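You operate a simulated robot arm through the tools that you are given. There is no shell and no other tool. Be economical: measure what you need, move in short steps, check, and stop when the job is done.

You run a simulated two-armed robot. Do the job below in one go: nothing can be reset, and whatever is moved stays where it is left.

Task
Open the beige pull-out, put the glass pot lid in the lower tray of the beige pull-out and shut the pull-out again.

Only the result counts: the job must be done as asked and must still hold three seconds after the hand-in. Knocking over, shifting, dropping, spilling or breaking anything else fails it. A push-on lid holds only when it is set on centred and level and pressed home; a screw cap is set on level and turned clockwise until tight.

Robot
Two 7-joint arms with two-finger parallel grippers on one trunk, on a base that drives. Base frame: it is fixed to the floor where the robot stands at the start and does not move with it; the origin is under the middle of the robot, x ahead of it, y to its left, z up. Units: cm, rad, N and s.
The left shoulder is at the start at [6, 14.3, 90.2], the right one opposite. With the tool pointing down near the work surface each hand reaches from about 28 to 70 cm from the robot's upright axis, wherever it stands, measured 20 degrees to its own side. Places, roughly: beige pull-out [60, 0, 40]; lower tray of the beige pull-out [80, 0, 20]; glass pot lid [75, -125, 100]. Payload 1.57 kg a hand.
The tool frame of a hand sits at the grasp point between the pads (the TCP): z along the fingers, y along the line on which they close. The tips reach 3 cm beyond it. The gripper opens to 11 cm. The fingers are 2.4 cm wide and 1.2 cm thick; the gripper's body (4.8 by 11.2 cm) begins 7.8 cm behind the TCP.
Orientation is that of the tool frame in the base frame, as a unit quaternion [x, y, z, w]. With the fingers straight down and closing along the base's y, the tool's x points along the base's -x, its y along +y and its z along -z.

Tools
- The arms move only by the tool servo_tool. It takes "left_steps", "right_steps" or both (then of equal length, played together; a hand with none holds still); each is one flat list of numbers, 7 for each row, row after row: the shift along the base's x, y, z in units of 25 mm (1.0 is 25 mm), then the turn, a rotation vector about the base's x, y, z in units of 6 degrees (1.0 is 6 degrees), then the finger opening in mm, from 0 to 110. In form: [dx, dy, dz, wx, wy, wz, fingers, dx, dy, dz, wx, wy, wz, fingers, ...]. A call has 1 to 20 rows; each row shifts and turns the commanded pose from where the row before left it. A call with a number of a shift or a turn outside -1 to 1 is refused whole. Each row takes 0.2 s and may step no farther than 5 cm and 0.15 rad from the row before; otherwise, or with a gripper value out of range, the whole call is refused. Where a pose cannot be reached the arm comes as near as it can. A force on the tool above 40 N (or 10 N above the force at the start of the call, whichever is more), or a blocked arm, ends the call early, and 0.2 s more pass. The fingers move at their own pace (about 4.5 cm/s each) and stop on an object; they squeeze with about 21 N. The grip force told is the motor's: it shows also when the fingers shut on nothing. Time passes only in rows, and 0.2 s behind the last, so rows that do not move let the fingers close. The reply holds the time, the measured pose of the TCP, the force on the tool along the base axes, the opening and the grip force, in the units named above and with some noise.
- Cameras (640 x 400 px; columns grow to the right, rows downward): "scene" is now at [4.11, -0.38, 149.98]; the picture's right is [-0.06, -1.00, 0.00], its down [-0.84, 0.05, -0.54] and it looks along [0.53, -0.03, -0.84] (base axes); focal length 257 px, centre (320, 200). "left" rides on the left gripper at [7, -1.6, -14.1] in its tool frame; the picture's right is [0.23, 0.97, 0.00], its down [-0.86, 0.20, -0.48] and it looks along [-0.47, 0.11, 0.88] (tool axes); focal length 222 px, centre (320, 200). "right" rides on the right gripper at [7, 1.6, -14.1] in its tool frame; the picture's right is [-0.23, 0.97, 0.00], its down [-0.86, -0.20, -0.48] and it looks along [-0.47, -0.11, 0.88] (tool axes); focal length 222 px, centre (320, 200). There is no depth. A picture from a camera that has moved, and an enlarged one, comes with that camera's place and axes in the base frame and with its lens.
- snapshot(camera): a new picture of that camera. The clock stands still meanwhile.
- move_column(by): slides the trunk up (or, below 0, down) by that many cm; the arms and the scene camera ride with it, the base frame stays. It gives what a move gives, with no picture.
- roll_base(legs): drives the robot by 1 to 6 legs, each [ahead, left, turn to the left] in cm, cm and rad, along the robot's own axes; the way and the turn of a leg run together, so that a leg with both is an arc; at most 150 cm and 3.142 rad a leg. The arms and the cameras ride along, it lands a little off, and it stops where it bumps. It gives what a move gives.
- pan_tilt(pan, tilt): turns the head with the scene camera to pan (to the left, within 1.501 rad either way) and tilt (down, from -0.506 to 1.204), counted from straight ahead of the robot. It gives what a move gives.
- enlarge(camera, box): a new picture of the part [left, top, right, bottom] of that camera's present view, enlarged. The clock stands still meanwhile.
- sign_off(): hands the job in; it is judged then, once.

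Work in short steps. Places have to be worked out from the pictures, the camera data and where the tool is seen: move nearer, look again, correct. Check each grasp and each placing, and mend what went wrong. You have 120 turns and 108 pictures in all, those below and enlarged ones among them. Open the grippers and draw the arms clear of the work before you hand the job in, unless the task says otherwise; then end with one line.

The tools are called after "Emit:" by a JSON object that holds its "fn" and its "kwargs". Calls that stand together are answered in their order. servo_tool: Moves the arms, as the interface text tells. Its arguments: {"type":"object","properties":{"left_steps":{"type":"array"},"right_steps":{"type":"array"}},"required":[]} The other tools are called the same way: move_column (by) slides the trunk up or down; roll_base (legs) drives the base; pan_tilt (pan, tilt) turns the head that bears the scene camera; snapshot (camera) takes a picture; enlarge (camera, box) takes an enlarged picture of a part of a camera's view; sign_off () hands the job in.

At the start:

```text
t: 0.0
left_eef_pos: [41.15, 20.9, 105.9]
left_tool_rot: [-0.001, 1.0, 0.0, 0.0]
left_force: [-0.1, 0.2, 0.7]
left_gripper_width: 11.0
left_gripper_force: 0.1
right_eef_pos: [49.93, -18.05, 107.93]
right_tool_rot: [0.0, 1.0, 0.0, 0.001]
right_force: [0.4, 0.6, -1.1]
right_gripper_width: 11.01
right_gripper_force: 0.1
trunk travel left (down, up): [-50.0, 9.0]
robot x, y, heading: [-0.1, 0.42, 0.0]
head pan, tilt: [-0.059, 1.007]
```

scene: 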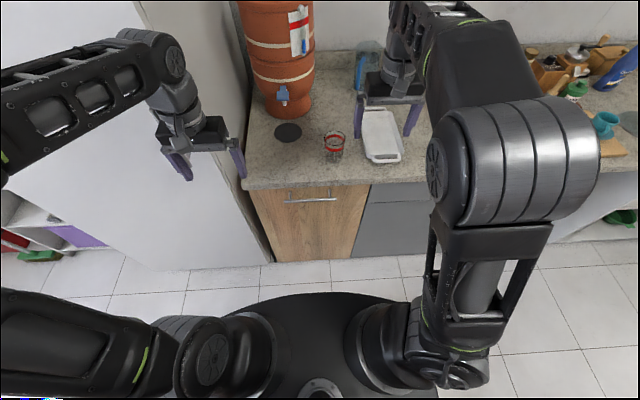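
right: 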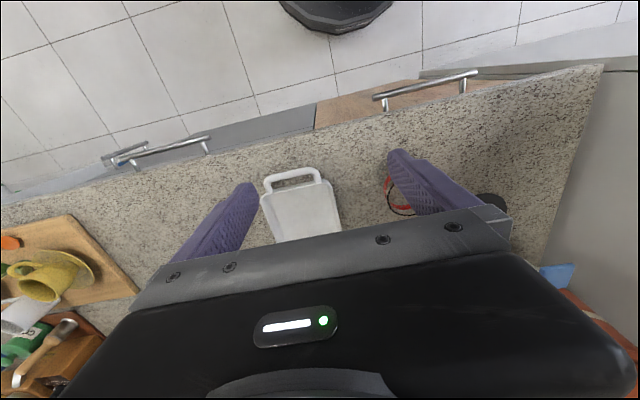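
left: 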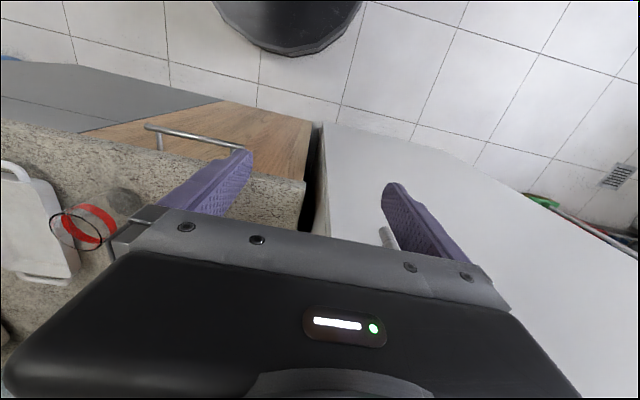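

The wooden-front pull-out with a bar handle is ahead of me, and the lid is far to the right. I turn the head right to look for it.

Emit:
{"fn": "pan_tilt", "kwargs": {"pan": -1.0, "tilt": 0.5}}

Emit:
{"fn": "snapshot", "kwargs": {"camera": "scene"}}

```text
t: 1.2
left_eef_pos: [41.23, 20.89, 105.9]
left_tool_rot: [0.0, 1.0, -0.001, 0.0]
left_force: [-0.5, -0.7, 0.1]
left_gripper_width: 10.97
left_gripper_force: 0.1
right_eef_pos: [50.05, -18.17, 108.0]
right_tool_rot: [0.0, 1.0, 0.0, 0.001]
right_force: [0.8, -1.2, -0.2]
right_gripper_width: 11.01
right_gripper_force: 0.2
trunk travel left (down, up): [-50.0, 9.0]
robot x, y, heading: [-0.17, -0.34, -0.004]
head pan, tilt: [-1.0, 0.499]
```

```text
104 pictures are left
camera scene: at [2.11, -7.62, 154.13], right [-0.84, -0.54, 0.0], down [-0.26, 0.4, -0.88], along [0.47, -0.74, -0.48], focal length 257 px, centre (320, 200)
```

scene: 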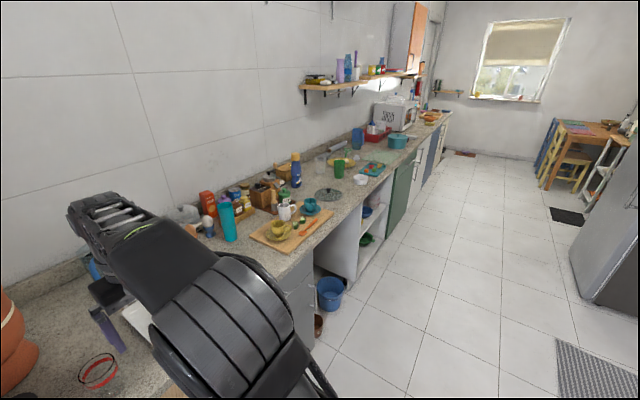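

The lid looks to be near (64,-113). I check it enlarged, then look down at the pull-out.

Emit:
{"fn": "enlarge", "kwargs": {"camera": "scene", "box": [240, 140, 400, 240]}}

Emit:
{"fn": "pan_tilt", "kwargs": {"pan": 0.0, "tilt": 1.1}}

Emit:
{"fn": "snapshot", "kwargs": {"camera": "scene"}}

```text
4.00 times, centred on (320, 190) of scene
camera zoom: at [2.11, -7.62, 154.13], right [-0.84, -0.54, 0.0], down [-0.26, 0.4, -0.88], along [0.47, -0.74, -0.48], focal length 1029 px, centre (320, 240)
```

zoom: 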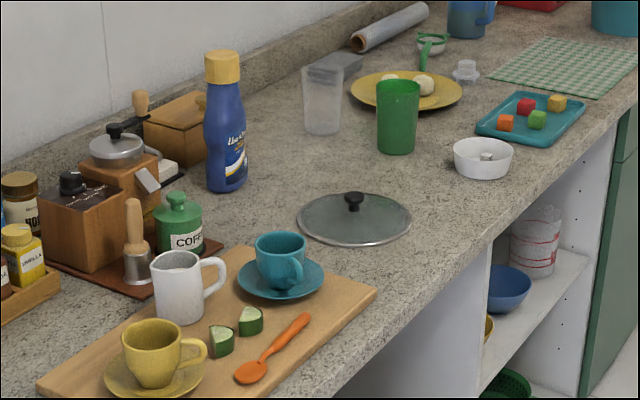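

```text
t: 2.5
left_eef_pos: [41.19, 20.88, 105.88]
left_tool_rot: [0.0, 1.0, 0.0, 0.0]
left_force: [-0.4, 0.5, -0.1]
left_gripper_width: 11.02
left_gripper_force: 0.1
right_eef_pos: [50.12, -18.15, 107.87]
right_tool_rot: [0.0, 1.0, 0.0, 0.001]
right_force: [-0.5, 0.8, 0.9]
right_gripper_width: 10.99
right_gripper_force: 0.1
trunk travel left (down, up): [-50.0, 9.0]
robot x, y, heading: [-0.05, 0.08, -0.002]
head pan, tilt: [0.0, 1.1]
```

```text
102 pictures are left
camera scene: at [3.51, 0.03, 149.37], right [0.0, -1.0, 0.0], down [-0.89, 0.0, -0.45], along [0.45, 0.0, -0.89], focal length 257 px, centre (320, 200)
```

scene: 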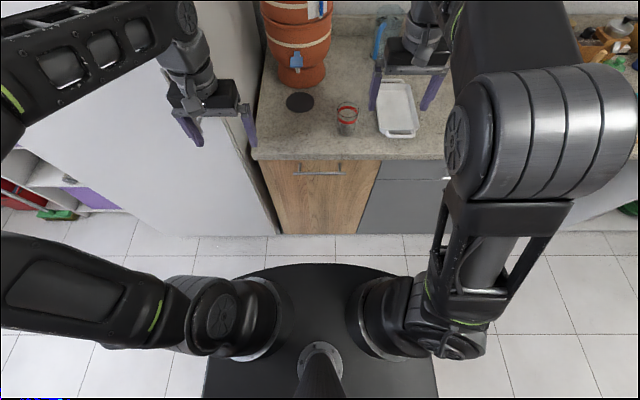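

The lid lies at about (65,-115), about 15 cm across, with a black knob. Now I look closely at the pull-out's front and handle.

Emit:
{"fn": "enlarge", "kwargs": {"camera": "scene", "box": [240, 140, 400, 240]}}

Emit:
{"fn": "snapshot", "kwargs": {"camera": "left"}}

```text
4.00 times, centred on (320, 190) of scene
camera zoom: at [3.51, 0.03, 149.37], right [0.0, -1.0, 0.0], down [-0.89, 0.0, -0.45], along [0.45, 0.0, -0.89], focal length 1029 px, centre (320, 240)
```

zoom: 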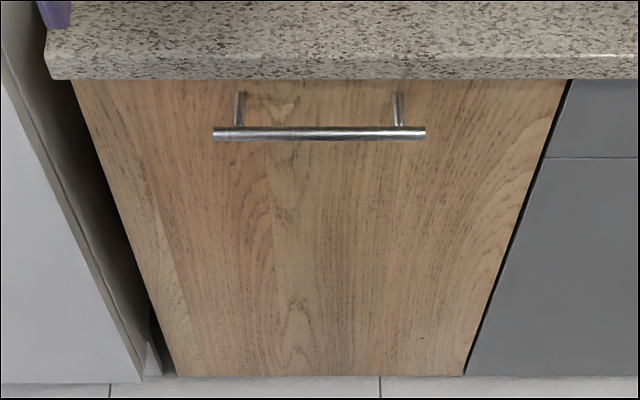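

```text
100 pictures are left
camera left: at [34.19, 19.16, 119.99], right [-0.23, 0.97, 0.0], down [0.86, 0.2, 0.48], along [0.47, 0.11, -0.88], focal length 222 px, centre (320, 200)
```

left: 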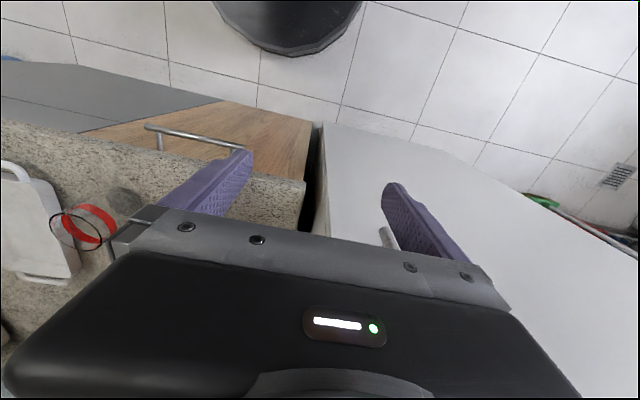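

The front is at about x=50 and spans z 16–84. The handle bar is near x≈46.6, y −8..8, z≈82.5. I bring the left hand over the bar and turn it so the fingers close along x.

Emit:
{"fn": "servo_tool", "kwargs": {"left_steps": [0, -1, 0, 0, 0, 0, 60, 0, -1, 0, 0, 0, 0, 60, 0, -1, 0, 0, 0, 0, 60, 0, -1, 0, 0, 0, 0, 60, 0, -1, 0, 0, 0, 0, 60, 0, -1, 0, 0, 0, -1, 60, 0, -1, 0, 0, 0, -1, 60, 0, -0.6, 0, 0, 0, -1, 60, 0, 0, 0, 0, 0, -1, 34, 0, 0, 0, 0, 0, -1, 34, 0, 0, 0, 0, 0, -1, 34, 0, 0, 0, 0, 0, -1, 34, 0, 0, 0, 0, 0, -1, 34, 0, 0, 0, 0, 0, -1, 34, 0, 0, 0, 0, 0, -1, 34, 0, 0, 0, 0, 0, -1, 34, 0, 0, 0, 0, 0, -1, 34, 0, 0, 0, 0, 0, -1, 34, 0, 0, 0, 0, 0, -1, 34, 0, 0, 0, 0, 0, -1, 34]}}

Emit:
{"fn": "snapshot", "kwargs": {"camera": "left"}}

Emit:
{"fn": "snapshot", "kwargs": {"camera": "scene"}}

```text
t: 6.7
left_eef_pos: [41.23, 1.84, 105.84]
left_tool_rot: [0.708, 0.707, 0.0, 0.0]
left_force: [-0.5, -0.7, 0.3]
left_gripper_width: 3.42
left_gripper_force: 0.0
right_eef_pos: [50.09, -18.1, 107.95]
right_tool_rot: [0.0, 1.0, 0.001, 0.002]
right_force: [0.1, 0.1, -0.5]
right_gripper_width: 11.02
right_gripper_force: 0.1
trunk travel left (down, up): [-50.0, 9.0]
robot x, y, heading: [0.07, -0.02, -0.0]
head pan, tilt: [0.0, 1.1]
```

```text
99 pictures are left
camera left: at [39.53, 8.76, 120.02], right [0.97, 0.23, 0.0], down [0.2, -0.86, 0.48], along [0.11, -0.47, -0.88], focal length 222 px, centre (320, 200)
```

left: 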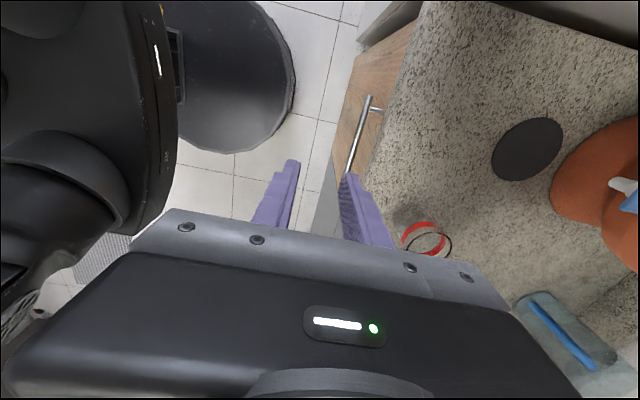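

```text
98 pictures are left
camera scene: at [3.51, 0.03, 149.37], right [0.0, -1.0, 0.0], down [-0.89, 0.0, -0.45], along [0.45, 0.0, -0.89], focal length 257 px, centre (320, 200)
```

scene: 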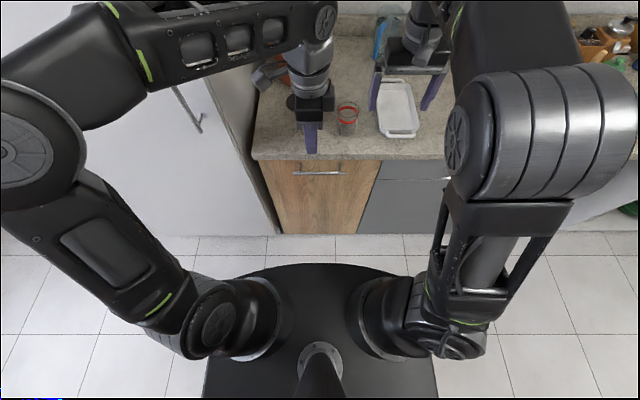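

The bar estimate varies between x 46.6 and 48, so I lower to just above counter height in front of it and look again.

Emit:
{"fn": "servo_tool", "kwargs": {"left_steps": [0.4, 0, -1, 0, 0, 0, 34, 0.4, 0, -1, 0, 0, 0, 34, 0.4, 0, -1, 0, 0, 0, 34, 0.4, 0, -1, 0, 0, 0, 34, 0.4, 0, -1, 0, 0, 0, 34, 0, 0, 0, 0, 0, 0, 34]}}

Emit:
{"fn": "enlarge", "kwargs": {"camera": "left", "box": [240, 100, 440, 225]}}

Emit:
{"fn": "enlarge", "kwargs": {"camera": "scene", "box": [240, 100, 400, 200]}}

```text
t: 8.1
left_eef_pos: [46.12, 1.84, 93.24]
left_tool_rot: [0.707, 0.707, 0.0, 0.0]
left_force: [-0.8, 0.4, 0.3]
left_gripper_width: 3.43
left_gripper_force: 0.0
right_eef_pos: [50.06, -18.03, 107.97]
right_tool_rot: [0.0, 1.0, 0.001, 0.001]
right_force: [-0.5, 0.4, -0.8]
right_gripper_width: 11.03
right_gripper_force: 0.1
trunk travel left (down, up): [-50.0, 9.0]
robot x, y, heading: [-0.2, -0.27, 0.004]
head pan, tilt: [0.0, 1.1]
```

```text
3.20 times, centred on (340, 162) of left
camera zoom: at [44.6, 8.74, 107.43], right [0.97, 0.23, 0.0], down [0.2, -0.86, 0.48], along [0.11, -0.47, -0.88], focal length 711 px, centre (256, 320)
```

zoom: 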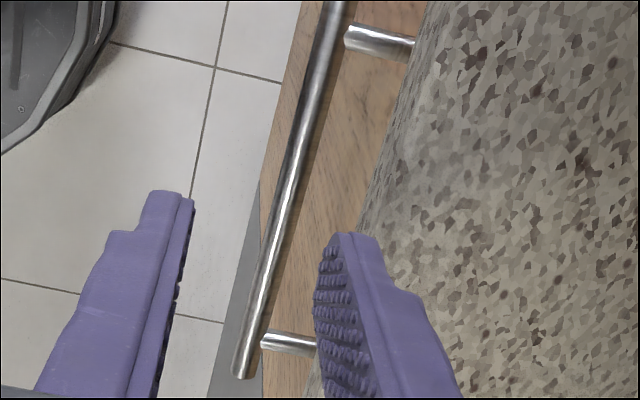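

```text
4.00 times, centred on (320, 150) of scene
camera zoom: at [3.48, 0.03, 149.37], right [0.0, -1.0, 0.0], down [-0.89, 0.0, -0.45], along [0.45, 0.0, -0.89], focal length 1029 px, centre (320, 400)
```

zoom: 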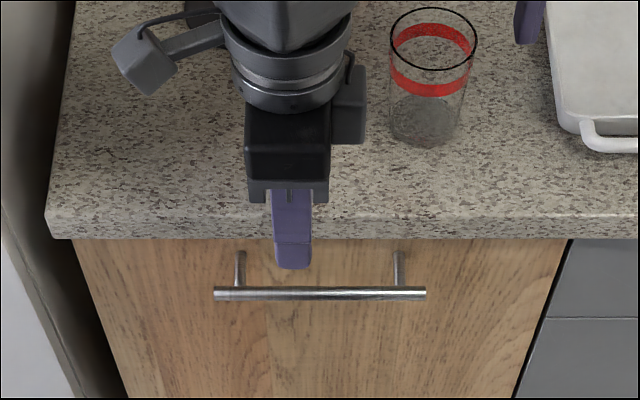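

The bar is about x≈47.5, z≈81, so the gap behind it is tight from above. Instead I'll back off and approach it horizontally, with the fingers closing vertically.

Emit:
{"fn": "roll_base", "kwargs": {"legs": [[-22, 0, 0]]}}

Emit:
{"fn": "servo_tool", "kwargs": {"left_steps": [0.4, 0, -0.3, 0, -1, 0, 50, 0.4, 0, -0.3, 0, -1, 0, 50, 0.4, 0, -0.3, 0, -1, 0, 50, 0.4, 0, -0.3, 0, -1, 0, 50, 0.4, 0, -0.3, 0, -1, 0, 50, 0.4, 0, -0.3, 0, -1, 0, 50, 0.4, 0, -0.3, 0, -1, 0, 50, 0.4, 0, -0.3, 0, -1, 0, 50, 0.4, 0, -0.3, 0, -1, 0, 50, 0.4, 0, -0.3, 0, -1, 0, 50, 0.4, 0, -0.3, 0, -1, 0, 50, 0.4, 0, -0.3, 0, -1, 0, 50, 0.4, 0, -0.3, 0, -1, 0, 50, 0.4, 0, -0.3, 0, -1, 0, 50, 0.4, 0, -0.3, 0, -1, 0, 50]}}

Emit:
{"fn": "snapshot", "kwargs": {"camera": "left"}}

Emit:
{"fn": "snapshot", "kwargs": {"camera": "scene"}}

```text
t: 9.8
left_eef_pos: [24.06, 1.71, 93.38]
left_tool_rot: [0.708, 0.706, 0.0, 0.0]
left_force: [0.1, 0.5, 0.6]
left_gripper_width: 3.39
left_gripper_force: 0.2
right_eef_pos: [27.8, -18.29, 108.03]
right_tool_rot: [0.001, 1.0, 0.0, 0.001]
right_force: [-0.9, 0.1, 0.3]
right_gripper_width: 10.98
right_gripper_force: 0.1
trunk travel left (down, up): [-50.0, 9.0]
robot x, y, heading: [-22.13, -0.07, 0.002]
head pan, tilt: [0.0, 1.1]
```

```text
t: 13.0
left_eef_pos: [39.13, 1.64, 82.01]
left_tool_rot: [0.499, 0.498, 0.502, 0.501]
left_force: [-0.4, -0.4, 0.3]
left_gripper_width: 5.0
left_gripper_force: 0.1
right_eef_pos: [27.91, -18.3, 107.94]
right_tool_rot: [0.001, 1.0, 0.001, 0.0]
right_force: [0.3, -0.3, 0.4]
right_gripper_width: 11.0
right_gripper_force: 0.1
trunk travel left (down, up): [-50.0, 9.0]
robot x, y, heading: [-22.03, -0.45, -0.002]
head pan, tilt: [0.0, 1.1]
```

```text
95 pictures are left
camera left: at [25.0, 8.64, 80.38], right [0.0, 0.23, 0.97], down [-0.48, -0.86, 0.2], along [0.88, -0.47, 0.11], focal length 222 px, centre (320, 200)
```

left: 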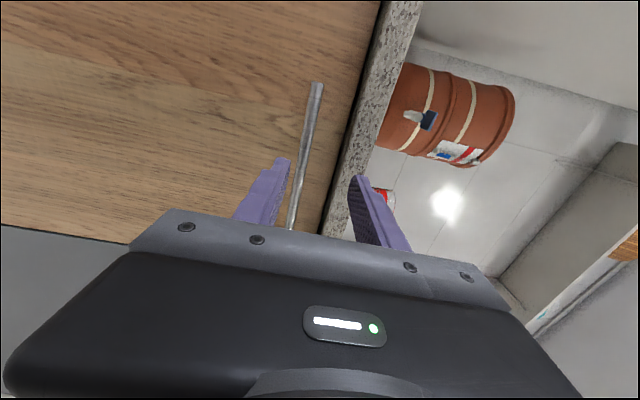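

```text
94 pictures are left
camera scene: at [-18.59, 0.04, 149.37], right [0.0, -1.0, 0.0], down [-0.89, 0.0, -0.45], along [0.45, 0.0, -0.89], focal length 257 px, centre (320, 200)
```

scene: 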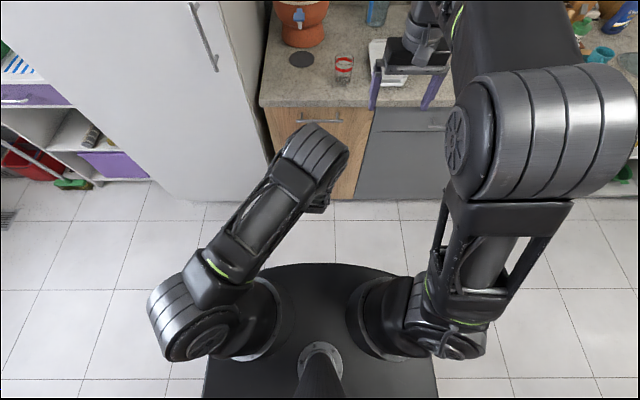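

The bar is at z≈80.5, between the fingers. I lower 1.5 cm, advance 7 cm and close.

Emit:
{"fn": "servo_tool", "kwargs": {"left_steps": [0.3, 0, -0.6, 0, 0, 0, 50, 0.8, 0, 0, 0, 0, 0, 50, 0.8, 0, 0, 0, 0, 0, 50, 0.8, 0, 0, 0, 0, 0, 50, 0.25, 0, 0, 0, 0, 0, 50, 0, 0, 0, 0, 0, 0, 5, 0, 0, 0, 0, 0, 0, 5, 0, 0, 0, 0, 0, 0, 5, 0, 0, 0, 0, 0, 0, 5]}}

Emit:
{"fn": "snapshot", "kwargs": {"camera": "left"}}

```text
t: 15.0
left_eef_pos: [46.38, 1.74, 80.36]
left_tool_rot: [0.501, 0.5, 0.5, 0.499]
left_force: [-0.3, -1.5, -3.7]
left_gripper_width: 1.18
left_gripper_force: 28.7
right_eef_pos: [27.83, -18.22, 107.97]
right_tool_rot: [0.001, 1.0, 0.0, 0.0]
right_force: [-0.1, -0.6, -0.1]
right_gripper_width: 10.99
right_gripper_force: 0.2
trunk travel left (down, up): [-50.0, 9.0]
robot x, y, heading: [-22.18, 0.28, -0.001]
head pan, tilt: [0.0, 1.1]
```

```text
93 pictures are left
camera left: at [32.26, 8.66, 78.77], right [0.0, 0.23, 0.97], down [-0.48, -0.86, 0.2], along [0.88, -0.47, 0.11], focal length 222 px, centre (320, 200)
```

left: 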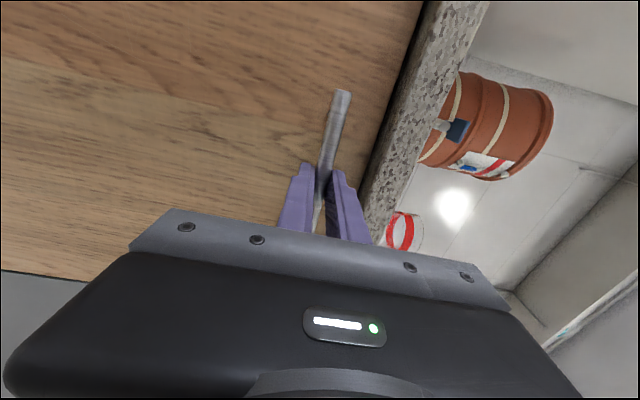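

The bar is gripped (opening 1.2 cm). I pull 5 cm with the arm to test.

Emit:
{"fn": "servo_tool", "kwargs": {"left_steps": [-0.3, 0, 0, 0, 0, 0, 5, -0.3, 0, 0, 0, 0, 0, 5, -0.4, 0, 0, 0, 0, 0, 5, -0.5, 0, 0, 0, 0, 0, 5, -0.5, 0, 0, 0, 0, 0, 5]}}

Emit:
{"fn": "snapshot", "kwargs": {"camera": "left"}}

```text
t: 16.2
left_eef_pos: [41.43, 1.77, 80.44]
left_tool_rot: [0.501, 0.501, 0.5, 0.498]
left_force: [-1.8, 1.1, -12.7]
left_gripper_width: 1.14
left_gripper_force: 29.1
right_eef_pos: [27.96, -18.19, 107.97]
right_tool_rot: [0.001, 1.0, 0.0, 0.001]
right_force: [0.3, 0.3, -0.1]
right_gripper_width: 10.98
right_gripper_force: 0.1
trunk travel left (down, up): [-50.0, 9.0]
robot x, y, heading: [-22.32, -0.11, -0.005]
head pan, tilt: [0.0, 1.1]
```

```text
92 pictures are left
camera left: at [27.23, 8.63, 78.82], right [0.0, 0.23, 0.97], down [-0.48, -0.86, 0.2], along [0.88, -0.47, 0.1], focal length 222 px, centre (320, 200)
```

left: 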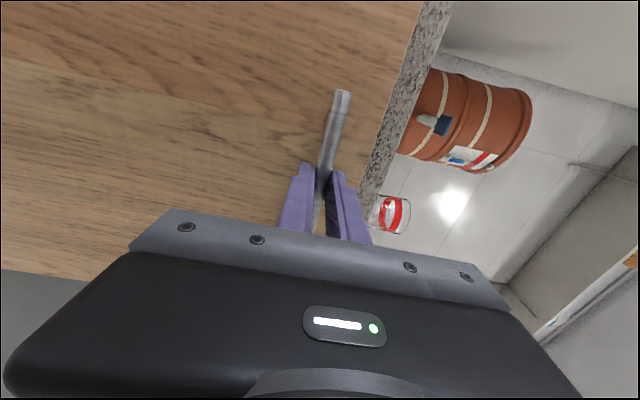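

The pull-out follows. I drive backward while holding on to it.

Emit:
{"fn": "roll_base", "kwargs": {"legs": [[-20, 0, 0]]}}

Emit:
{"fn": "snapshot", "kwargs": {"camera": "scene"}}

```text
t: 17.8
left_eef_pos: [22.02, 1.67, 80.54]
left_tool_rot: [0.503, 0.501, 0.499, 0.498]
left_force: [-0.2, 7.4, -18.9]
left_gripper_width: 1.16
left_gripper_force: 29.7
right_eef_pos: [8.52, -18.09, 107.83]
right_tool_rot: [0.001, 1.0, -0.001, 0.0]
right_force: [-0.4, 0.0, -0.3]
right_gripper_width: 10.96
right_gripper_force: 0.0
trunk travel left (down, up): [-50.0, 9.0]
robot x, y, heading: [-41.7, 0.01, 0.0]
head pan, tilt: [0.0, 1.1]
```

```text
91 pictures are left
camera scene: at [-37.97, 0.19, 149.36], right [0.0, -1.0, 0.0], down [-0.89, 0.0, -0.45], along [0.45, 0.0, -0.89], focal length 257 px, centre (320, 200)
```

scene: 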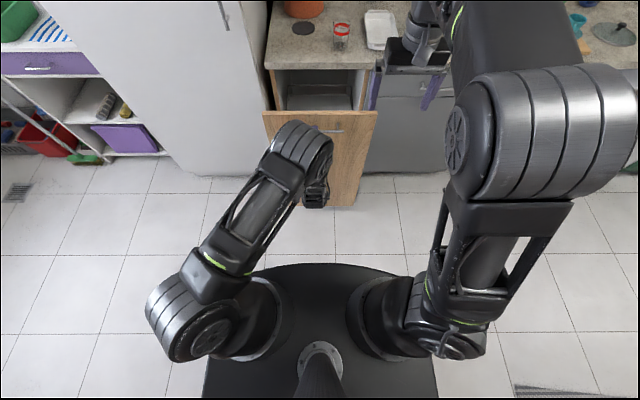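

Open by about 24 cm. I keep driving back.

Emit:
{"fn": "roll_base", "kwargs": {"legs": [[-14, 0, 0]]}}

Emit:
{"fn": "snapshot", "kwargs": {"camera": "scene"}}

```text
t: 19.1
left_eef_pos: [7.94, 1.67, 80.41]
left_tool_rot: [0.502, 0.5, 0.499, 0.499]
left_force: [-0.4, 6.9, -7.1]
left_gripper_width: 1.17
left_gripper_force: 29.0
right_eef_pos: [-5.63, -18.29, 107.86]
right_tool_rot: [0.003, 1.0, 0.0, 0.001]
right_force: [-0.2, 0.0, 0.3]
right_gripper_width: 10.99
right_gripper_force: 0.0
trunk travel left (down, up): [-50.0, 9.0]
robot x, y, heading: [-55.64, 0.06, -0.005]
head pan, tilt: [0.0, 1.1]
```

```text
90 pictures are left
camera scene: at [-52.1, 0.24, 149.36], right [-0.01, -1.0, 0.0], down [-0.89, 0.0, -0.45], along [0.45, 0.0, -0.89], focal length 257 px, centre (320, 200)
```

scene: 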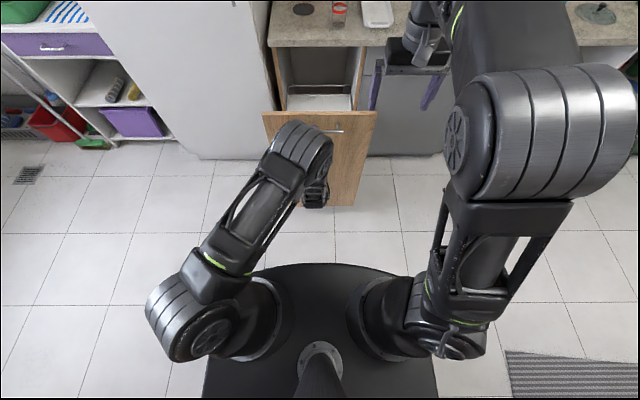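

Open 38.5 cm. I pull a little more with the arm to find the end stop.

Emit:
{"fn": "servo_tool", "kwargs": {"left_steps": [-0.4, 0, 0, 0, 0, 0, 5, -0.4, 0, 0, 0, 0, 0, 5, -0.4, 0, 0, 0, 0, 0, 5, -0.4, 0, 0, 0, 0, 0, 5, -0.4, 0, 0, 0, 0, 0, 5, -0.4, 0, 0, 0, 0, 0, 5]}}

Emit:
{"fn": "pan_tilt", "kwargs": {"pan": 0, "tilt": 0.75}}

Emit:
{"fn": "snapshot", "kwargs": {"camera": "scene"}}

```text
t: 20.5
left_eef_pos: [2.26, 1.63, 80.33]
left_tool_rot: [0.502, 0.501, 0.498, 0.499]
left_force: [24.6, -1.4, -3.5]
left_gripper_width: 1.17
left_gripper_force: 29.3
right_eef_pos: [-5.35, -18.21, 107.79]
right_tool_rot: [0.003, 1.0, 0.0, -0.001]
right_force: [0.0, 0.1, 0.7]
right_gripper_width: 11.01
right_gripper_force: 0.1
trunk travel left (down, up): [-50.0, 9.0]
robot x, y, heading: [-55.29, 0.23, -0.004]
head pan, tilt: [0.0, 1.1]
```

```text
t: 21.3
left_eef_pos: [2.08, 1.64, 80.42]
left_tool_rot: [0.502, 0.501, 0.498, 0.499]
left_force: [26.4, -0.6, 3.4]
left_gripper_width: 1.15
left_gripper_force: 28.8
right_eef_pos: [-5.43, -18.25, 107.88]
right_tool_rot: [0.004, 1.0, 0.001, -0.001]
right_force: [0.4, -0.9, 0.1]
right_gripper_width: 11.01
right_gripper_force: 0.0
trunk travel left (down, up): [-50.0, 9.0]
robot x, y, heading: [-55.5, 0.16, -0.009]
head pan, tilt: [0.0, 0.75]
```

```text
89 pictures are left
camera scene: at [-49.83, 0.14, 151.93], right [-0.01, -1.0, 0.0], down [-0.68, 0.0, -0.73], along [0.73, 0.0, -0.68], focal length 257 px, centre (320, 200)
```

scene: 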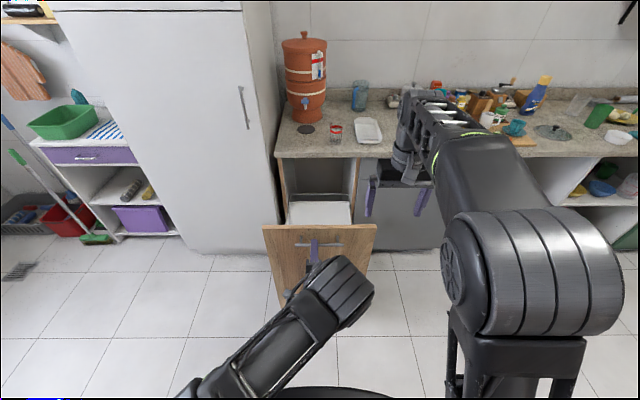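

The end stop is reached, with the pull-out open by about 44 cm. I release the bar and draw the left hand back.

Emit:
{"fn": "servo_tool", "kwargs": {"left_steps": [0.2, 0, 0, 0, 0, 0, 5, 0, 0, 0, 0, 0, 0, 50, 0, 0, 0, 0, 0, 0, 50, 0, 0, 0, 0, 0, 0, 50, -1, 0, 0, 0, 0, 0, 50, -1, 0, 0, 0, 0, 0, 50, -1, 0, 0, 0, 0, 0, 50, -0.5, 0, 0, 0, 0, 0, 50]}}

Emit:
{"fn": "snapshot", "kwargs": {"camera": "scene"}}

```text
t: 23.1
left_eef_pos: [-6.47, 1.61, 80.51]
left_tool_rot: [0.503, 0.5, 0.499, 0.498]
left_force: [0.0, 0.7, 0.1]
left_gripper_width: 5.0
left_gripper_force: 0.0
right_eef_pos: [-5.66, -18.34, 107.89]
right_tool_rot: [0.002, 1.0, 0.0, 0.001]
right_force: [0.8, 0.5, 0.3]
right_gripper_width: 11.0
right_gripper_force: 0.1
trunk travel left (down, up): [-50.0, 9.0]
robot x, y, heading: [-55.54, 0.32, -0.007]
head pan, tilt: [0.0, 0.75]
```

```text
88 pictures are left
camera scene: at [-50.1, 0.15, 151.94], right [-0.01, -1.0, 0.0], down [-0.68, 0.0, -0.73], along [0.73, 0.0, -0.68], focal length 257 px, centre (320, 200)
```

scene: 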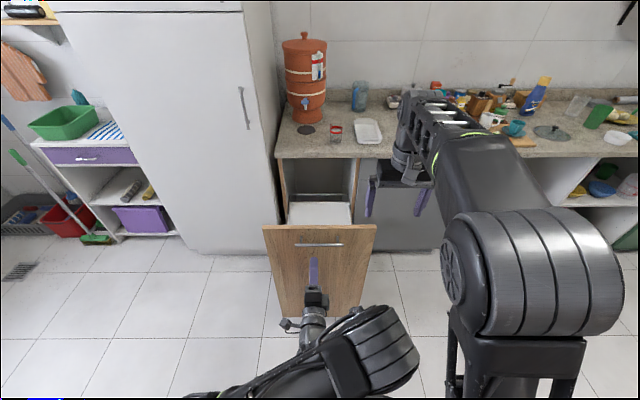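

Now I bring the left hand back to its stowed pose beside the robot, and raise the trunk for safe travel.

Emit:
{"fn": "servo_tool", "kwargs": {"left_steps": [-0.2, 0.5, 0.65, 0, 1, 0, 50, -0.2, 0.5, 0.65, 0, 1, 0, 50, -0.2, 0.5, 0.65, 0, 1, 0, 50, -0.2, 0.5, 0.65, 0, 1, 0, 50, -0.2, 0.5, 0.65, 0, 1, 0, 50, -0.2, 0.5, 0.65, 0, 1, 0, 50, -0.2, 0.5, 0.65, 0, 1, 0, 50, -0.2, 0.5, 0.65, 0, 1, 0, 50, -0.2, 0.5, 0.65, 0, 1, 0, 50, -0.2, 0.5, 0.65, 0, 1, 0, 50, -0.2, 0.5, 0.65, 0, 1, 0, 50, -0.2, 0.5, 0.65, 0, 1, 0, 50, -0.2, 0.5, 0.65, 0, 1, 0, 50, -0.2, 0.5, 0.65, 0, 1, 0, 50, -0.2, 0.5, 0.65, 0, 1, 0, 50]}}

Emit:
{"fn": "move_column", "kwargs": {"by": 8}}

Emit:
{"fn": "roll_base", "kwargs": {"legs": [[20, -75, 0], [30, -27, 0]]}}

Emit:
{"fn": "pan_tilt", "kwargs": {"pan": 0.9, "tilt": 0.75}}

Emit:
{"fn": "snapshot", "kwargs": {"camera": "scene"}}

Emit:
{"fn": "snapshot", "kwargs": {"camera": "right"}}

```text
t: 26.3
left_eef_pos: [-12.01, 19.33, 104.15]
left_tool_rot: [0.708, 0.706, -0.004, -0.002]
left_force: [-0.3, -0.1, 0.0]
left_gripper_width: 4.99
left_gripper_force: 0.1
left hand out of reach, approached as far as the arm can: row 4, 5
right_eef_pos: [-5.49, -18.31, 107.9]
right_tool_rot: [0.003, 1.0, 0.0, 0.001]
right_force: [-0.6, 0.5, 0.4]
right_gripper_width: 11.01
right_gripper_force: 0.0
trunk travel left (down, up): [-50.0, 9.0]
robot x, y, heading: [-55.59, 0.03, -0.006]
head pan, tilt: [0.0, 0.75]
```

```text
t: 27.5
left_eef_pos: [-12.06, 19.37, 112.2]
left_tool_rot: [0.708, 0.706, -0.003, -0.002]
left_force: [-0.3, -0.6, -0.1]
left_gripper_width: 4.97
left_gripper_force: 0.0
right_eef_pos: [-5.64, -18.23, 115.9]
right_tool_rot: [0.003, 1.0, 0.0, 0.001]
right_force: [-0.4, 0.4, 0.5]
right_gripper_width: 11.01
right_gripper_force: 0.1
trunk travel left (down, up): [-58.0, 1.0]
robot x, y, heading: [-55.73, 0.31, -0.002]
head pan, tilt: [0.0, 0.75]
```

```text
t: 33.8
left_eef_pos: [37.71, -83.09, 112.25]
left_tool_rot: [0.708, 0.706, -0.003, -0.001]
left_force: [-0.7, -0.8, -0.5]
left_gripper_width: 5.02
left_gripper_force: 0.1
right_eef_pos: [44.13, -120.63, 115.92]
right_tool_rot: [0.003, 1.0, 0.0, 0.0]
right_force: [-1.1, 0.0, 0.8]
right_gripper_width: 11.02
right_gripper_force: 0.1
trunk travel left (down, up): [-58.0, 1.0]
robot x, y, heading: [-5.73, -102.05, -0.012]
head pan, tilt: [0.0, 0.75]
```

```text
t: 35.0
left_eef_pos: [37.55, -82.96, 112.13]
left_tool_rot: [0.708, 0.706, -0.002, -0.002]
left_force: [0.7, 0.4, -0.3]
left_gripper_width: 4.98
left_gripper_force: 0.0
right_eef_pos: [44.04, -120.48, 115.83]
right_tool_rot: [0.003, 1.0, 0.0, 0.001]
right_force: [0.5, 0.9, 0.3]
right_gripper_width: 11.02
right_gripper_force: 0.1
trunk travel left (down, up): [-58.0, 1.0]
robot x, y, heading: [-5.57, -101.87, -0.01]
head pan, tilt: [0.901, 0.75]
```

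```text
87 pictures are left
camera scene: at [-3.57, -95.63, 159.94], right [0.78, -0.63, 0.0], down [-0.43, -0.53, -0.73], along [0.46, 0.57, -0.68], focal length 257 px, centre (320, 200)
```

scene: 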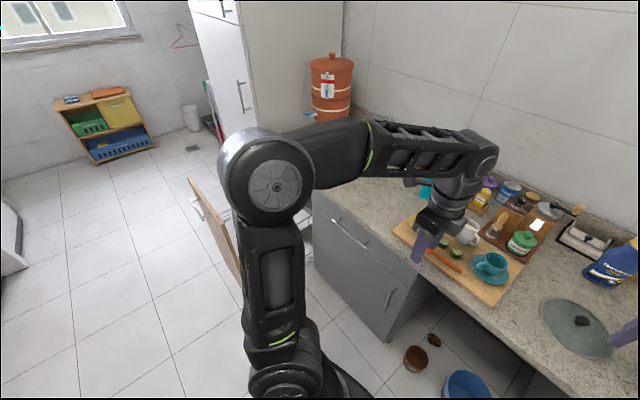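

```text
86 pictures are left
camera right: at [37.04, -118.9, 130.16], right [0.23, 0.97, 0.0], down [0.85, -0.2, 0.48], along [0.47, -0.11, -0.88], focal length 222 px, centre (320, 200)
```

right: 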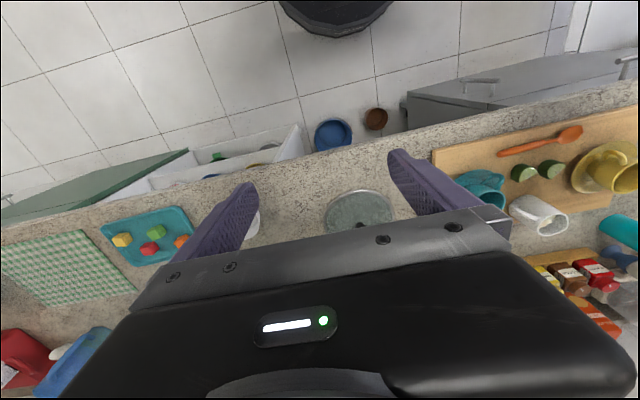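

The left arm blocks my view of the pull-out, so I'll step back and face it diagonally to see its trays before choosing a grasp.

Emit:
{"fn": "roll_base", "kwargs": {"legs": [[-30, 33, 0], [0, 0, 0.8]]}}

Emit:
{"fn": "pan_tilt", "kwargs": {"pan": 0.0, "tilt": 0.85}}

Emit:
{"fn": "snapshot", "kwargs": {"camera": "scene"}}

```text
t: 39.7
left_eef_pos: [-17.63, -24.14, 112.2]
left_tool_rot: [0.383, 0.924, -0.003, -0.001]
left_force: [0.9, 0.5, 0.5]
left_gripper_width: 5.02
left_gripper_force: 0.1
right_eef_pos: [13.53, -46.26, 116.05]
right_tool_rot: [-0.382, 0.924, 0.0, 0.0]
right_force: [0.3, 0.5, 0.6]
right_gripper_width: 11.03
right_gripper_force: 0.1
trunk travel left (down, up): [-58.0, 1.0]
robot x, y, heading: [-34.98, -68.5, 0.786]
head pan, tilt: [0.901, 0.75]
```

```text
t: 40.9
left_eef_pos: [-17.66, -24.25, 112.26]
left_tool_rot: [0.383, 0.924, -0.003, 0.0]
left_force: [0.7, -0.3, 0.9]
left_gripper_width: 5.02
left_gripper_force: 0.1
right_eef_pos: [13.33, -46.32, 115.88]
right_tool_rot: [-0.381, 0.924, 0.0, 0.001]
right_force: [0.0, 0.0, 0.2]
right_gripper_width: 10.99
right_gripper_force: 0.0
trunk travel left (down, up): [-58.0, 1.0]
robot x, y, heading: [-34.7, -68.8, 0.782]
head pan, tilt: [0.0, 0.85]
```

```text
85 pictures are left
camera scene: at [-31.19, -65.2, 159.14], right [0.71, -0.71, 0.0], down [-0.53, -0.53, -0.66], along [0.47, 0.47, -0.75], focal length 257 px, centre (320, 200)
```

scene: 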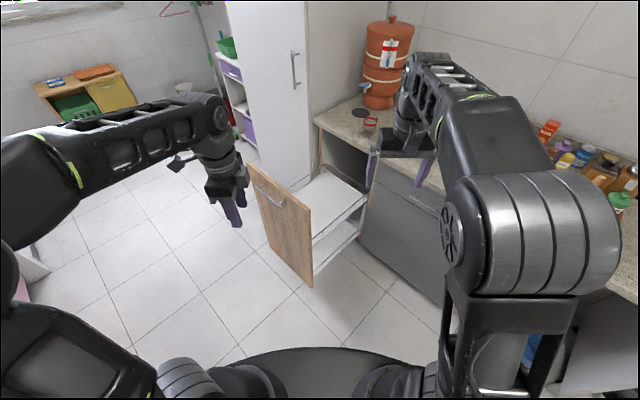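

Emit:
{"fn": "enlarge", "kwargs": {"camera": "scene", "box": [230, 145, 390, 295]}}

```text
2.67 times, centred on (310, 220) of scene
camera zoom: at [-31.19, -65.2, 159.14], right [0.71, -0.71, 0.0], down [-0.53, -0.53, -0.66], along [0.47, 0.47, -0.75], focal length 686 px, centre (347, 147)
```

zoom: 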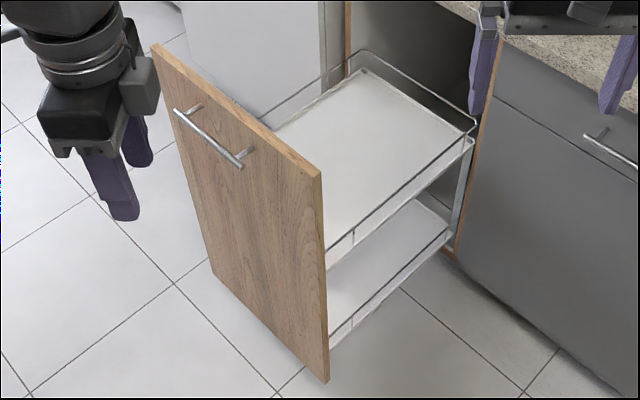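

The pull-out has two railed trays, the upper at z≈53 and the lower at z≈19 with its rail up to ≈25. The lower one is open from the right side (y<−18). I'll hold the lid by its knob with the hand slanted 45° and the wrist camera on top, so first I test turning the right hand half round.

Emit:
{"fn": "servo_tool", "kwargs": {"right_steps": [0, 0, 0, 0, 0, 1, 60, 0, 0, 0, 0, 0, 1, 60, 0, 0, 0, 0, 0, 1, 60, 0, 0, 0, 0, 0, 1, 60, 0, 0, 0, 0, 0, 1, 60, 0, 0, 0, 0, 0, 1, 60, 0, 0, 0, 0, 0, 1, 60, 0, 0, 0, 0, 0, 1, 60, 0, 0, 0, 0, 0, 1, 60, 0, 0, 0, 0, 0, 1, 60, 0, 0, 0, 0, 0, 1, 60, 0, 0, 0, 0, 0, 1, 60, 0, 0, 0, 0, 0, 1, 60, 0, 0, 0, 0, 0, 1, 60, 0, 0, 0, 0, 0, 1, 60]}}

Emit:
{"fn": "servo_tool", "kwargs": {"right_steps": [0, 0, 0, 0, 0, 1, 60, 0, 0, 0, 0, 0, 1, 60, 0, 0, 0, 0, 0, 1, 60, 0, 0, 0, 0, 0, 1, 60, 0, 0, 0, 0, 0, 1, 60, 0, 0, 0, 0, 0, 1, 60, 0, 0, 0, 0, 0, 1, 60, 0, 0, 0, 0, 0, 1, 60, 0, 0, 0, 0, 0, 1, 60, 0, 0, 0, 0, 0, 1, 60, 0, 0, 0, 0, 0, 1, 60, 0, 0, 0, 0, 0, 1, 60, 0, 0, 0, 0, 0, 1, 60, 0, 0, 0, 0, 0, 1, 60, 0, 0, 0, 0, 0, 1, 60]}}

```text
t: 44.1
left_eef_pos: [-17.61, -24.25, 112.17]
left_tool_rot: [0.383, 0.924, -0.003, -0.001]
left_force: [-0.4, 0.2, -0.5]
left_gripper_width: 5.02
left_gripper_force: 0.0
right_eef_pos: [13.62, -46.32, 115.85]
right_tool_rot: [0.924, -0.383, -0.001, 0.0]
right_force: [-0.4, 0.1, 0.0]
right_gripper_width: 5.99
right_gripper_force: 0.0
trunk travel left (down, up): [-58.0, 1.0]
robot x, y, heading: [-34.83, -68.86, 0.785]
head pan, tilt: [0.0, 0.85]
```

```text
t: 47.3
left_eef_pos: [-17.62, -24.19, 112.18]
left_tool_rot: [0.384, 0.923, -0.003, 0.0]
left_force: [0.1, -0.2, 0.0]
left_gripper_width: 5.04
left_gripper_force: 0.0
right_eef_pos: [12.99, -46.51, 115.97]
right_tool_rot: [0.925, 0.381, 0.002, 0.001]
right_force: [-0.9, 0.6, 0.0]
right_gripper_width: 6.01
right_gripper_force: 0.2
right hand out of reach, approached as far as the arm can: row 15
trunk travel left (down, up): [-58.0, 1.0]
robot x, y, heading: [-34.85, -68.4, 0.784]
head pan, tilt: [0.0, 0.85]
```

Flipped, near a joint limit. Now I test pitching it 45° forward.

Emit:
{"fn": "servo_tool", "kwargs": {"right_steps": [0, 0, 0, 0.7, -0.7, 0, 60, 0, 0, 0, 0.7, -0.7, 0, 60, 0, 0, 0, 0.7, -0.7, 0, 60, 0, 0, 0, 0.7, -0.7, 0, 60, 0, 0, 0, 0.7, -0.7, 0, 60, 0, 0, 0, 0.7, -0.7, 0, 60, 0, 0, 0, 0.7, -0.7, 0, 60, 0, 0, 0, 0.7, -0.7, 0, 60]}}

Emit:
{"fn": "snapshot", "kwargs": {"camera": "right"}}

Emit:
{"fn": "snapshot", "kwargs": {"camera": "scene"}}

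```text
t: 49.1
left_eef_pos: [-17.61, -24.27, 112.2]
left_tool_rot: [0.383, 0.924, -0.004, 0.0]
left_force: [0.0, 0.1, 0.3]
left_gripper_width: 5.01
left_gripper_force: 0.2
right_eef_pos: [12.77, -46.38, 116.1]
right_tool_rot: [0.846, 0.348, 0.372, -0.155]
right_force: [0.1, 0.2, -0.1]
right_gripper_width: 5.99
right_gripper_force: 0.1
trunk travel left (down, up): [-58.0, 1.0]
robot x, y, heading: [-34.81, -68.52, 0.778]
head pan, tilt: [0.0, 0.85]
```

```text
83 pictures are left
camera right: at [10.03, -51.61, 130.8], right [0.58, -0.8, -0.17], down [-0.8, -0.51, -0.31], along [0.16, 0.32, -0.94], focal length 222 px, centre (320, 200)
```

right: 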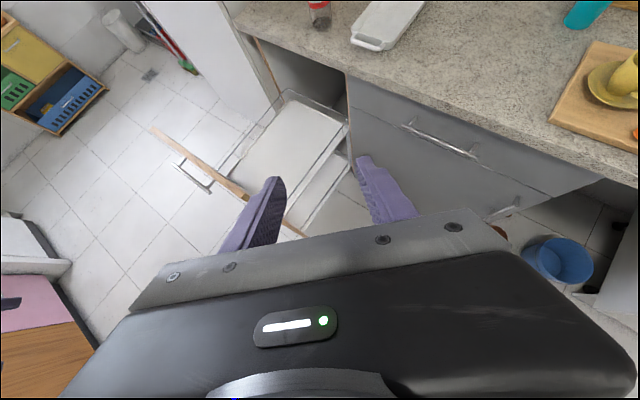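

```text
82 pictures are left
camera scene: at [-31.16, -65.25, 159.14], right [0.7, -0.71, 0.0], down [-0.53, -0.53, -0.66], along [0.47, 0.47, -0.75], focal length 257 px, centre (320, 200)
```

scene: 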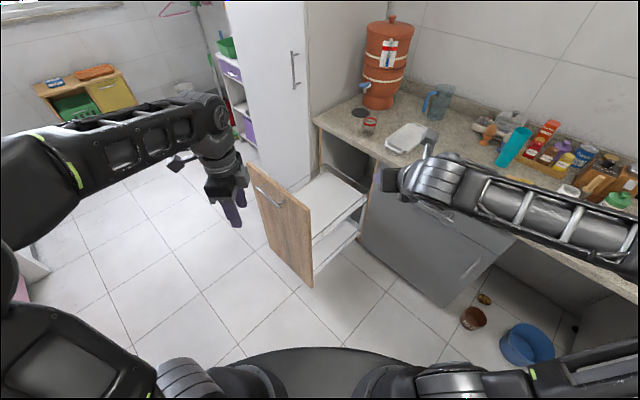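

The flipped pose swings the elbow far outward, which would hit the grey cabinet when placing. I undo the flip and will use the normal pose with a steeper slant instead.

Emit:
{"fn": "servo_tool", "kwargs": {"right_steps": [0, 0, 0, -0.7, 0.7, 0, 60, 0, 0, 0, -0.7, 0.7, 0, 60, 0, 0, 0, -0.7, 0.7, 0, 60, 0, 0, 0, -0.7, 0.7, 0, 60, 0, 0, 0, -0.7, 0.7, 0, 60, 0, 0, 0, -0.7, 0.7, 0, 60, 0, 0, 0, -0.7, 0.7, 0, 60, 0, 0, 0, -0.7, 0.7, 0, 60, 0, 0, 0, 0, 0, -1, 60, 0, 0, 0, 0, 0, -1, 60, 0, 0, 0, 0, 0, -1, 60, 0, 0, 0, 0, 0, -1, 60, 0, 0, 0, 0, 0, -1, 60, 0, 0, 0, 0, 0, -1, 60, 0, 0, 0, 0, 0, -1, 60, 0, 0, 0, 0, 0, -1, 60, 0, 0, 0, 0, 0, -1, 60, 0, 0, 0, 0, 0, -1, 60, 0, 0, 0, 0, 0, -1, 60, 0, 0, 0, 0, 0, -1, 60]}}

Emit:
{"fn": "servo_tool", "kwargs": {"right_steps": [0, 0, 0, 0, 0, -1, 60, 0, 0, 0, 0, 0, -1, 60, 0, 0, 0, 0, 0, -1, 60, 0, 0, 0, 0, 0, -1, 60, 0, 0, 0, 0, 0, -1, 60, 0, 0, 0, 0, 0, -1, 60, 0, 0, 0, 0, 0, -1, 60, 0, 0, 0, 0, 0, -1, 60, 0, 0, 0, 0, 0, -1, 60, 0, 0, 0, 0, 0, -1, 60, 0, 0, 0, 0, 0, -1, 60, 0, 0, 0, 0, 0, -1, 60, 0, 0, 0, 0, 0, -1, 60, 0, 0, 0, 0, 0, -1, 60, 0, 0, 0, 0, 0, -1, 60, 0, 0, 0, 0, 0, -1, 60, 0, 0, 0, 0, 0, -1, 60, 0, 0, 0, 0, 0, -1, 60]}}

Emit:
{"fn": "servo_tool", "kwargs": {"right_steps": [0, 0, 0, 0.7, -0.7, 0, 60, 0, 0, 0, 0.7, -0.7, 0, 60, 0, 0, 0, 0.7, -0.7, 0, 60, 0, 0, 0, 0.7, -0.7, 0, 60, 0, 0, 0, 0.7, -0.7, 0, 60, 0, 0, 0, 0.7, -0.7, 0, 60]}}

Emit:
{"fn": "snapshot", "kwargs": {"camera": "scene"}}

Emit:
{"fn": "snapshot", "kwargs": {"camera": "right"}}

```text
t: 53.3
left_eef_pos: [-17.69, -24.26, 112.21]
left_tool_rot: [0.383, 0.924, -0.004, -0.001]
left_force: [0.4, -0.6, -0.4]
left_gripper_width: 4.99
left_gripper_force: 0.0
right_eef_pos: [12.64, -46.2, 114.51]
right_tool_rot: [0.972, -0.235, -0.001, 0.0]
right_force: [0.4, -0.1, -0.2]
right_gripper_width: 5.98
right_gripper_force: 0.1
right hand out of reach, approached as far as the arm can: row 8
trunk travel left (down, up): [-58.0, 1.0]
robot x, y, heading: [-34.76, -68.75, 0.779]
head pan, tilt: [0.0, 0.85]
```

```text
t: 57.1
left_eef_pos: [-17.73, -24.26, 112.22]
left_tool_rot: [0.384, 0.923, -0.004, -0.001]
left_force: [-0.2, 0.0, 0.8]
left_gripper_width: 5.0
left_gripper_force: 0.1
right_eef_pos: [12.46, -46.24, 114.45]
right_tool_rot: [-0.38, 0.925, 0.0, 0.001]
right_force: [0.7, -0.2, 0.3]
right_gripper_width: 6.01
right_gripper_force: 0.1
trunk travel left (down, up): [-58.0, 1.0]
robot x, y, heading: [-34.48, -68.74, 0.783]
head pan, tilt: [0.0, 0.85]
```

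```text
t: 58.5
left_eef_pos: [-17.59, -24.21, 112.3]
left_tool_rot: [0.383, 0.924, -0.003, 0.0]
left_force: [-0.9, -0.4, -0.6]
left_gripper_width: 5.05
left_gripper_force: 0.0
right_eef_pos: [12.48, -46.15, 114.71]
right_tool_rot: [-0.363, 0.88, 0.118, 0.284]
right_force: [0.0, 0.6, -0.6]
right_gripper_width: 5.99
right_gripper_force: 0.0
trunk travel left (down, up): [-58.0, 1.0]
robot x, y, heading: [-34.79, -68.77, 0.786]
head pan, tilt: [0.0, 0.85]
```

```text
81 pictures are left
camera scene: at [-31.21, -65.25, 159.14], right [0.7, -0.71, 0.0], down [-0.53, -0.53, -0.66], along [0.47, 0.47, -0.75], focal length 257 px, centre (320, 200)
```

scene: 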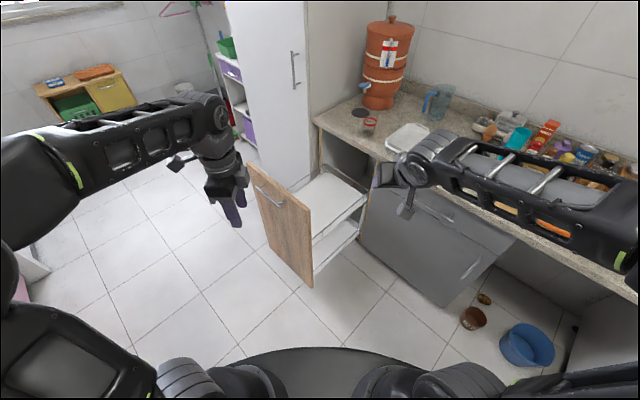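

```text
80 pictures are left
camera right: at [1.48, -54.9, 122.07], right [-0.56, 0.82, 0.14], down [0.43, 0.15, 0.89], along [0.71, 0.55, -0.44], focal length 222 px, centre (320, 200)
```

right: 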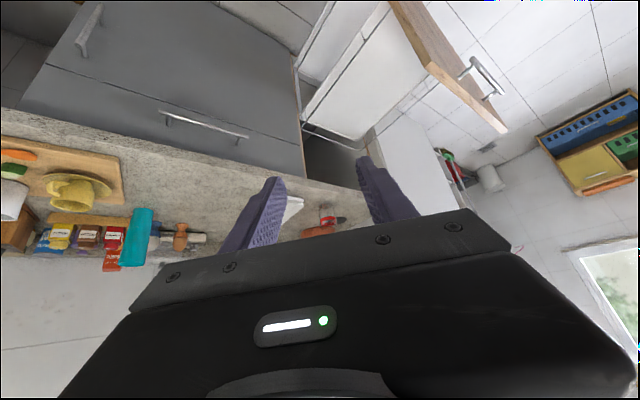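

The pitch (54° below horizontal) works. I'll keep the arm well extended when placing so the elbow stays near the line. Now I drive to the lid.

Emit:
{"fn": "roll_base", "kwargs": {"legs": [[0, 0, -0.785], [27, -29, 0]]}}

Emit:
{"fn": "pan_tilt", "kwargs": {"pan": -0.25, "tilt": 0.75}}

Emit:
{"fn": "snapshot", "kwargs": {"camera": "scene"}}

Emit:
{"fn": "snapshot", "kwargs": {"camera": "right"}}

```text
t: 63.1
left_eef_pos: [35.18, -79.2, 112.26]
left_tool_rot: [0.712, 0.703, -0.003, -0.002]
left_force: [0.5, -1.0, -0.1]
left_gripper_width: 5.03
left_gripper_force: 0.2
right_eef_pos: [40.66, -116.16, 114.6]
right_tool_rot: [0.007, 0.951, -0.001, 0.308]
right_force: [0.1, -0.3, -0.3]
right_gripper_width: 5.99
right_gripper_force: 0.0
trunk travel left (down, up): [-58.0, 1.0]
robot x, y, heading: [-8.8, -97.81, -0.016]
head pan, tilt: [0.0, 0.85]
```

```text
t: 63.9
left_eef_pos: [35.08, -79.23, 112.18]
left_tool_rot: [0.711, 0.703, -0.002, -0.001]
left_force: [-0.5, -0.4, 1.0]
left_gripper_width: 5.03
left_gripper_force: 0.2
right_eef_pos: [40.59, -116.15, 114.51]
right_tool_rot: [0.007, 0.952, -0.002, 0.306]
right_force: [0.0, 0.8, 0.7]
right_gripper_width: 6.0
right_gripper_force: 0.1
trunk travel left (down, up): [-58.0, 1.0]
robot x, y, heading: [-8.4, -97.9, -0.017]
head pan, tilt: [-0.25, 0.75]
```

```text
79 pictures are left
camera scene: at [-3.39, -100.13, 159.94], right [-0.26, -0.97, 0.0], down [-0.66, 0.18, -0.73], along [0.71, -0.19, -0.68], focal length 257 px, centre (320, 200)
```

scene: 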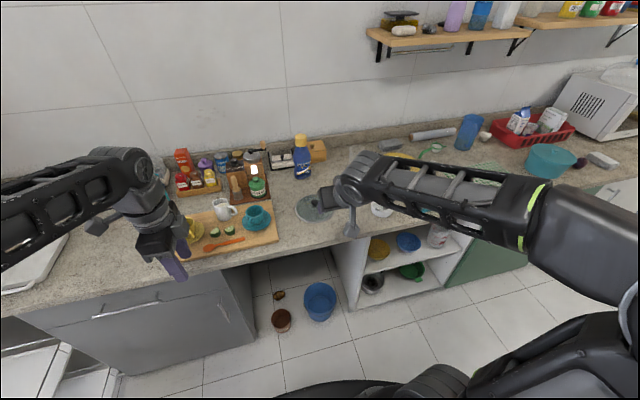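

```text
78 pictures are left
camera right: at [26.67, -114.35, 122.07], right [0.2, 0.97, 0.13], down [0.41, -0.21, 0.89], along [0.89, -0.12, -0.44], focal length 222 px, centre (320, 200)
```

right: 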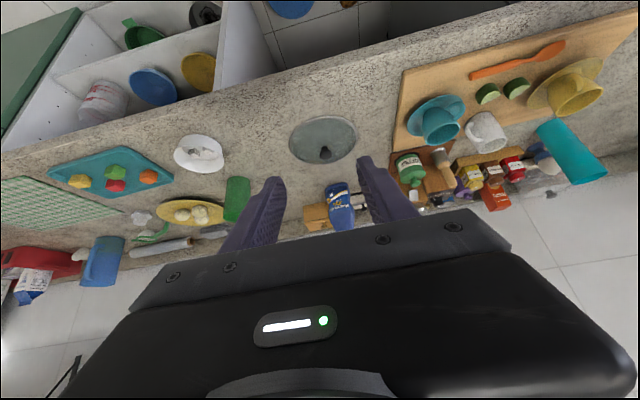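

The wrist camera sees the lid clearly. I enlarge it to locate the knob.

Emit:
{"fn": "enlarge", "kwargs": {"camera": "right", "box": [270, 90, 390, 180]}}

Emit:
{"fn": "enlarge", "kwargs": {"camera": "scene", "box": [260, 170, 380, 250]}}

```text
4.44 times, centred on (330, 135) of right
camera zoom: at [26.67, -114.35, 122.07], right [0.2, 0.97, 0.13], down [0.41, -0.21, 0.89], along [0.89, -0.12, -0.44], focal length 987 px, centre (276, 489)
```

zoom: 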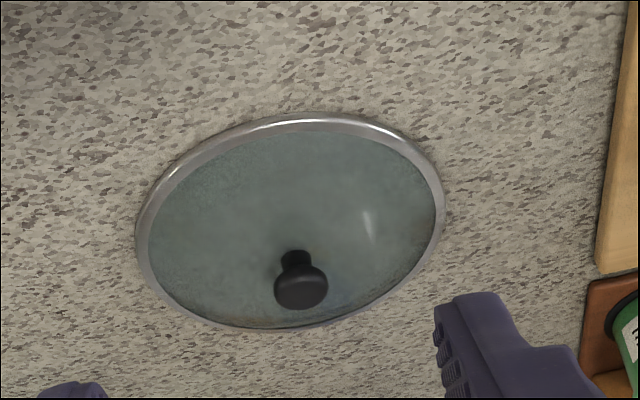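

```text
5.00 times, centred on (320, 210) of scene
camera zoom: at [-3.39, -100.13, 159.94], right [-0.26, -0.97, 0.0], down [-0.66, 0.18, -0.73], along [0.71, -0.19, -0.68], focal length 1286 px, centre (320, 150)
```

zoom: 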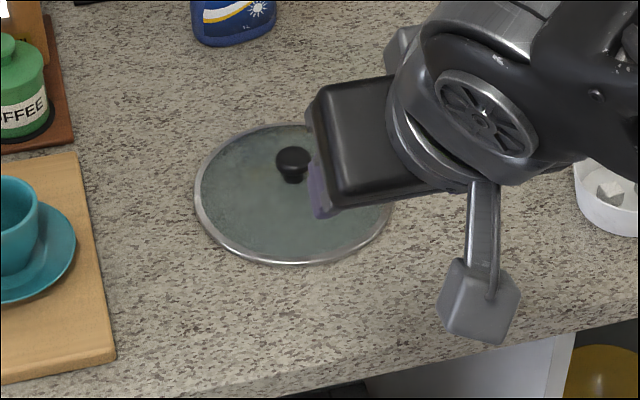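

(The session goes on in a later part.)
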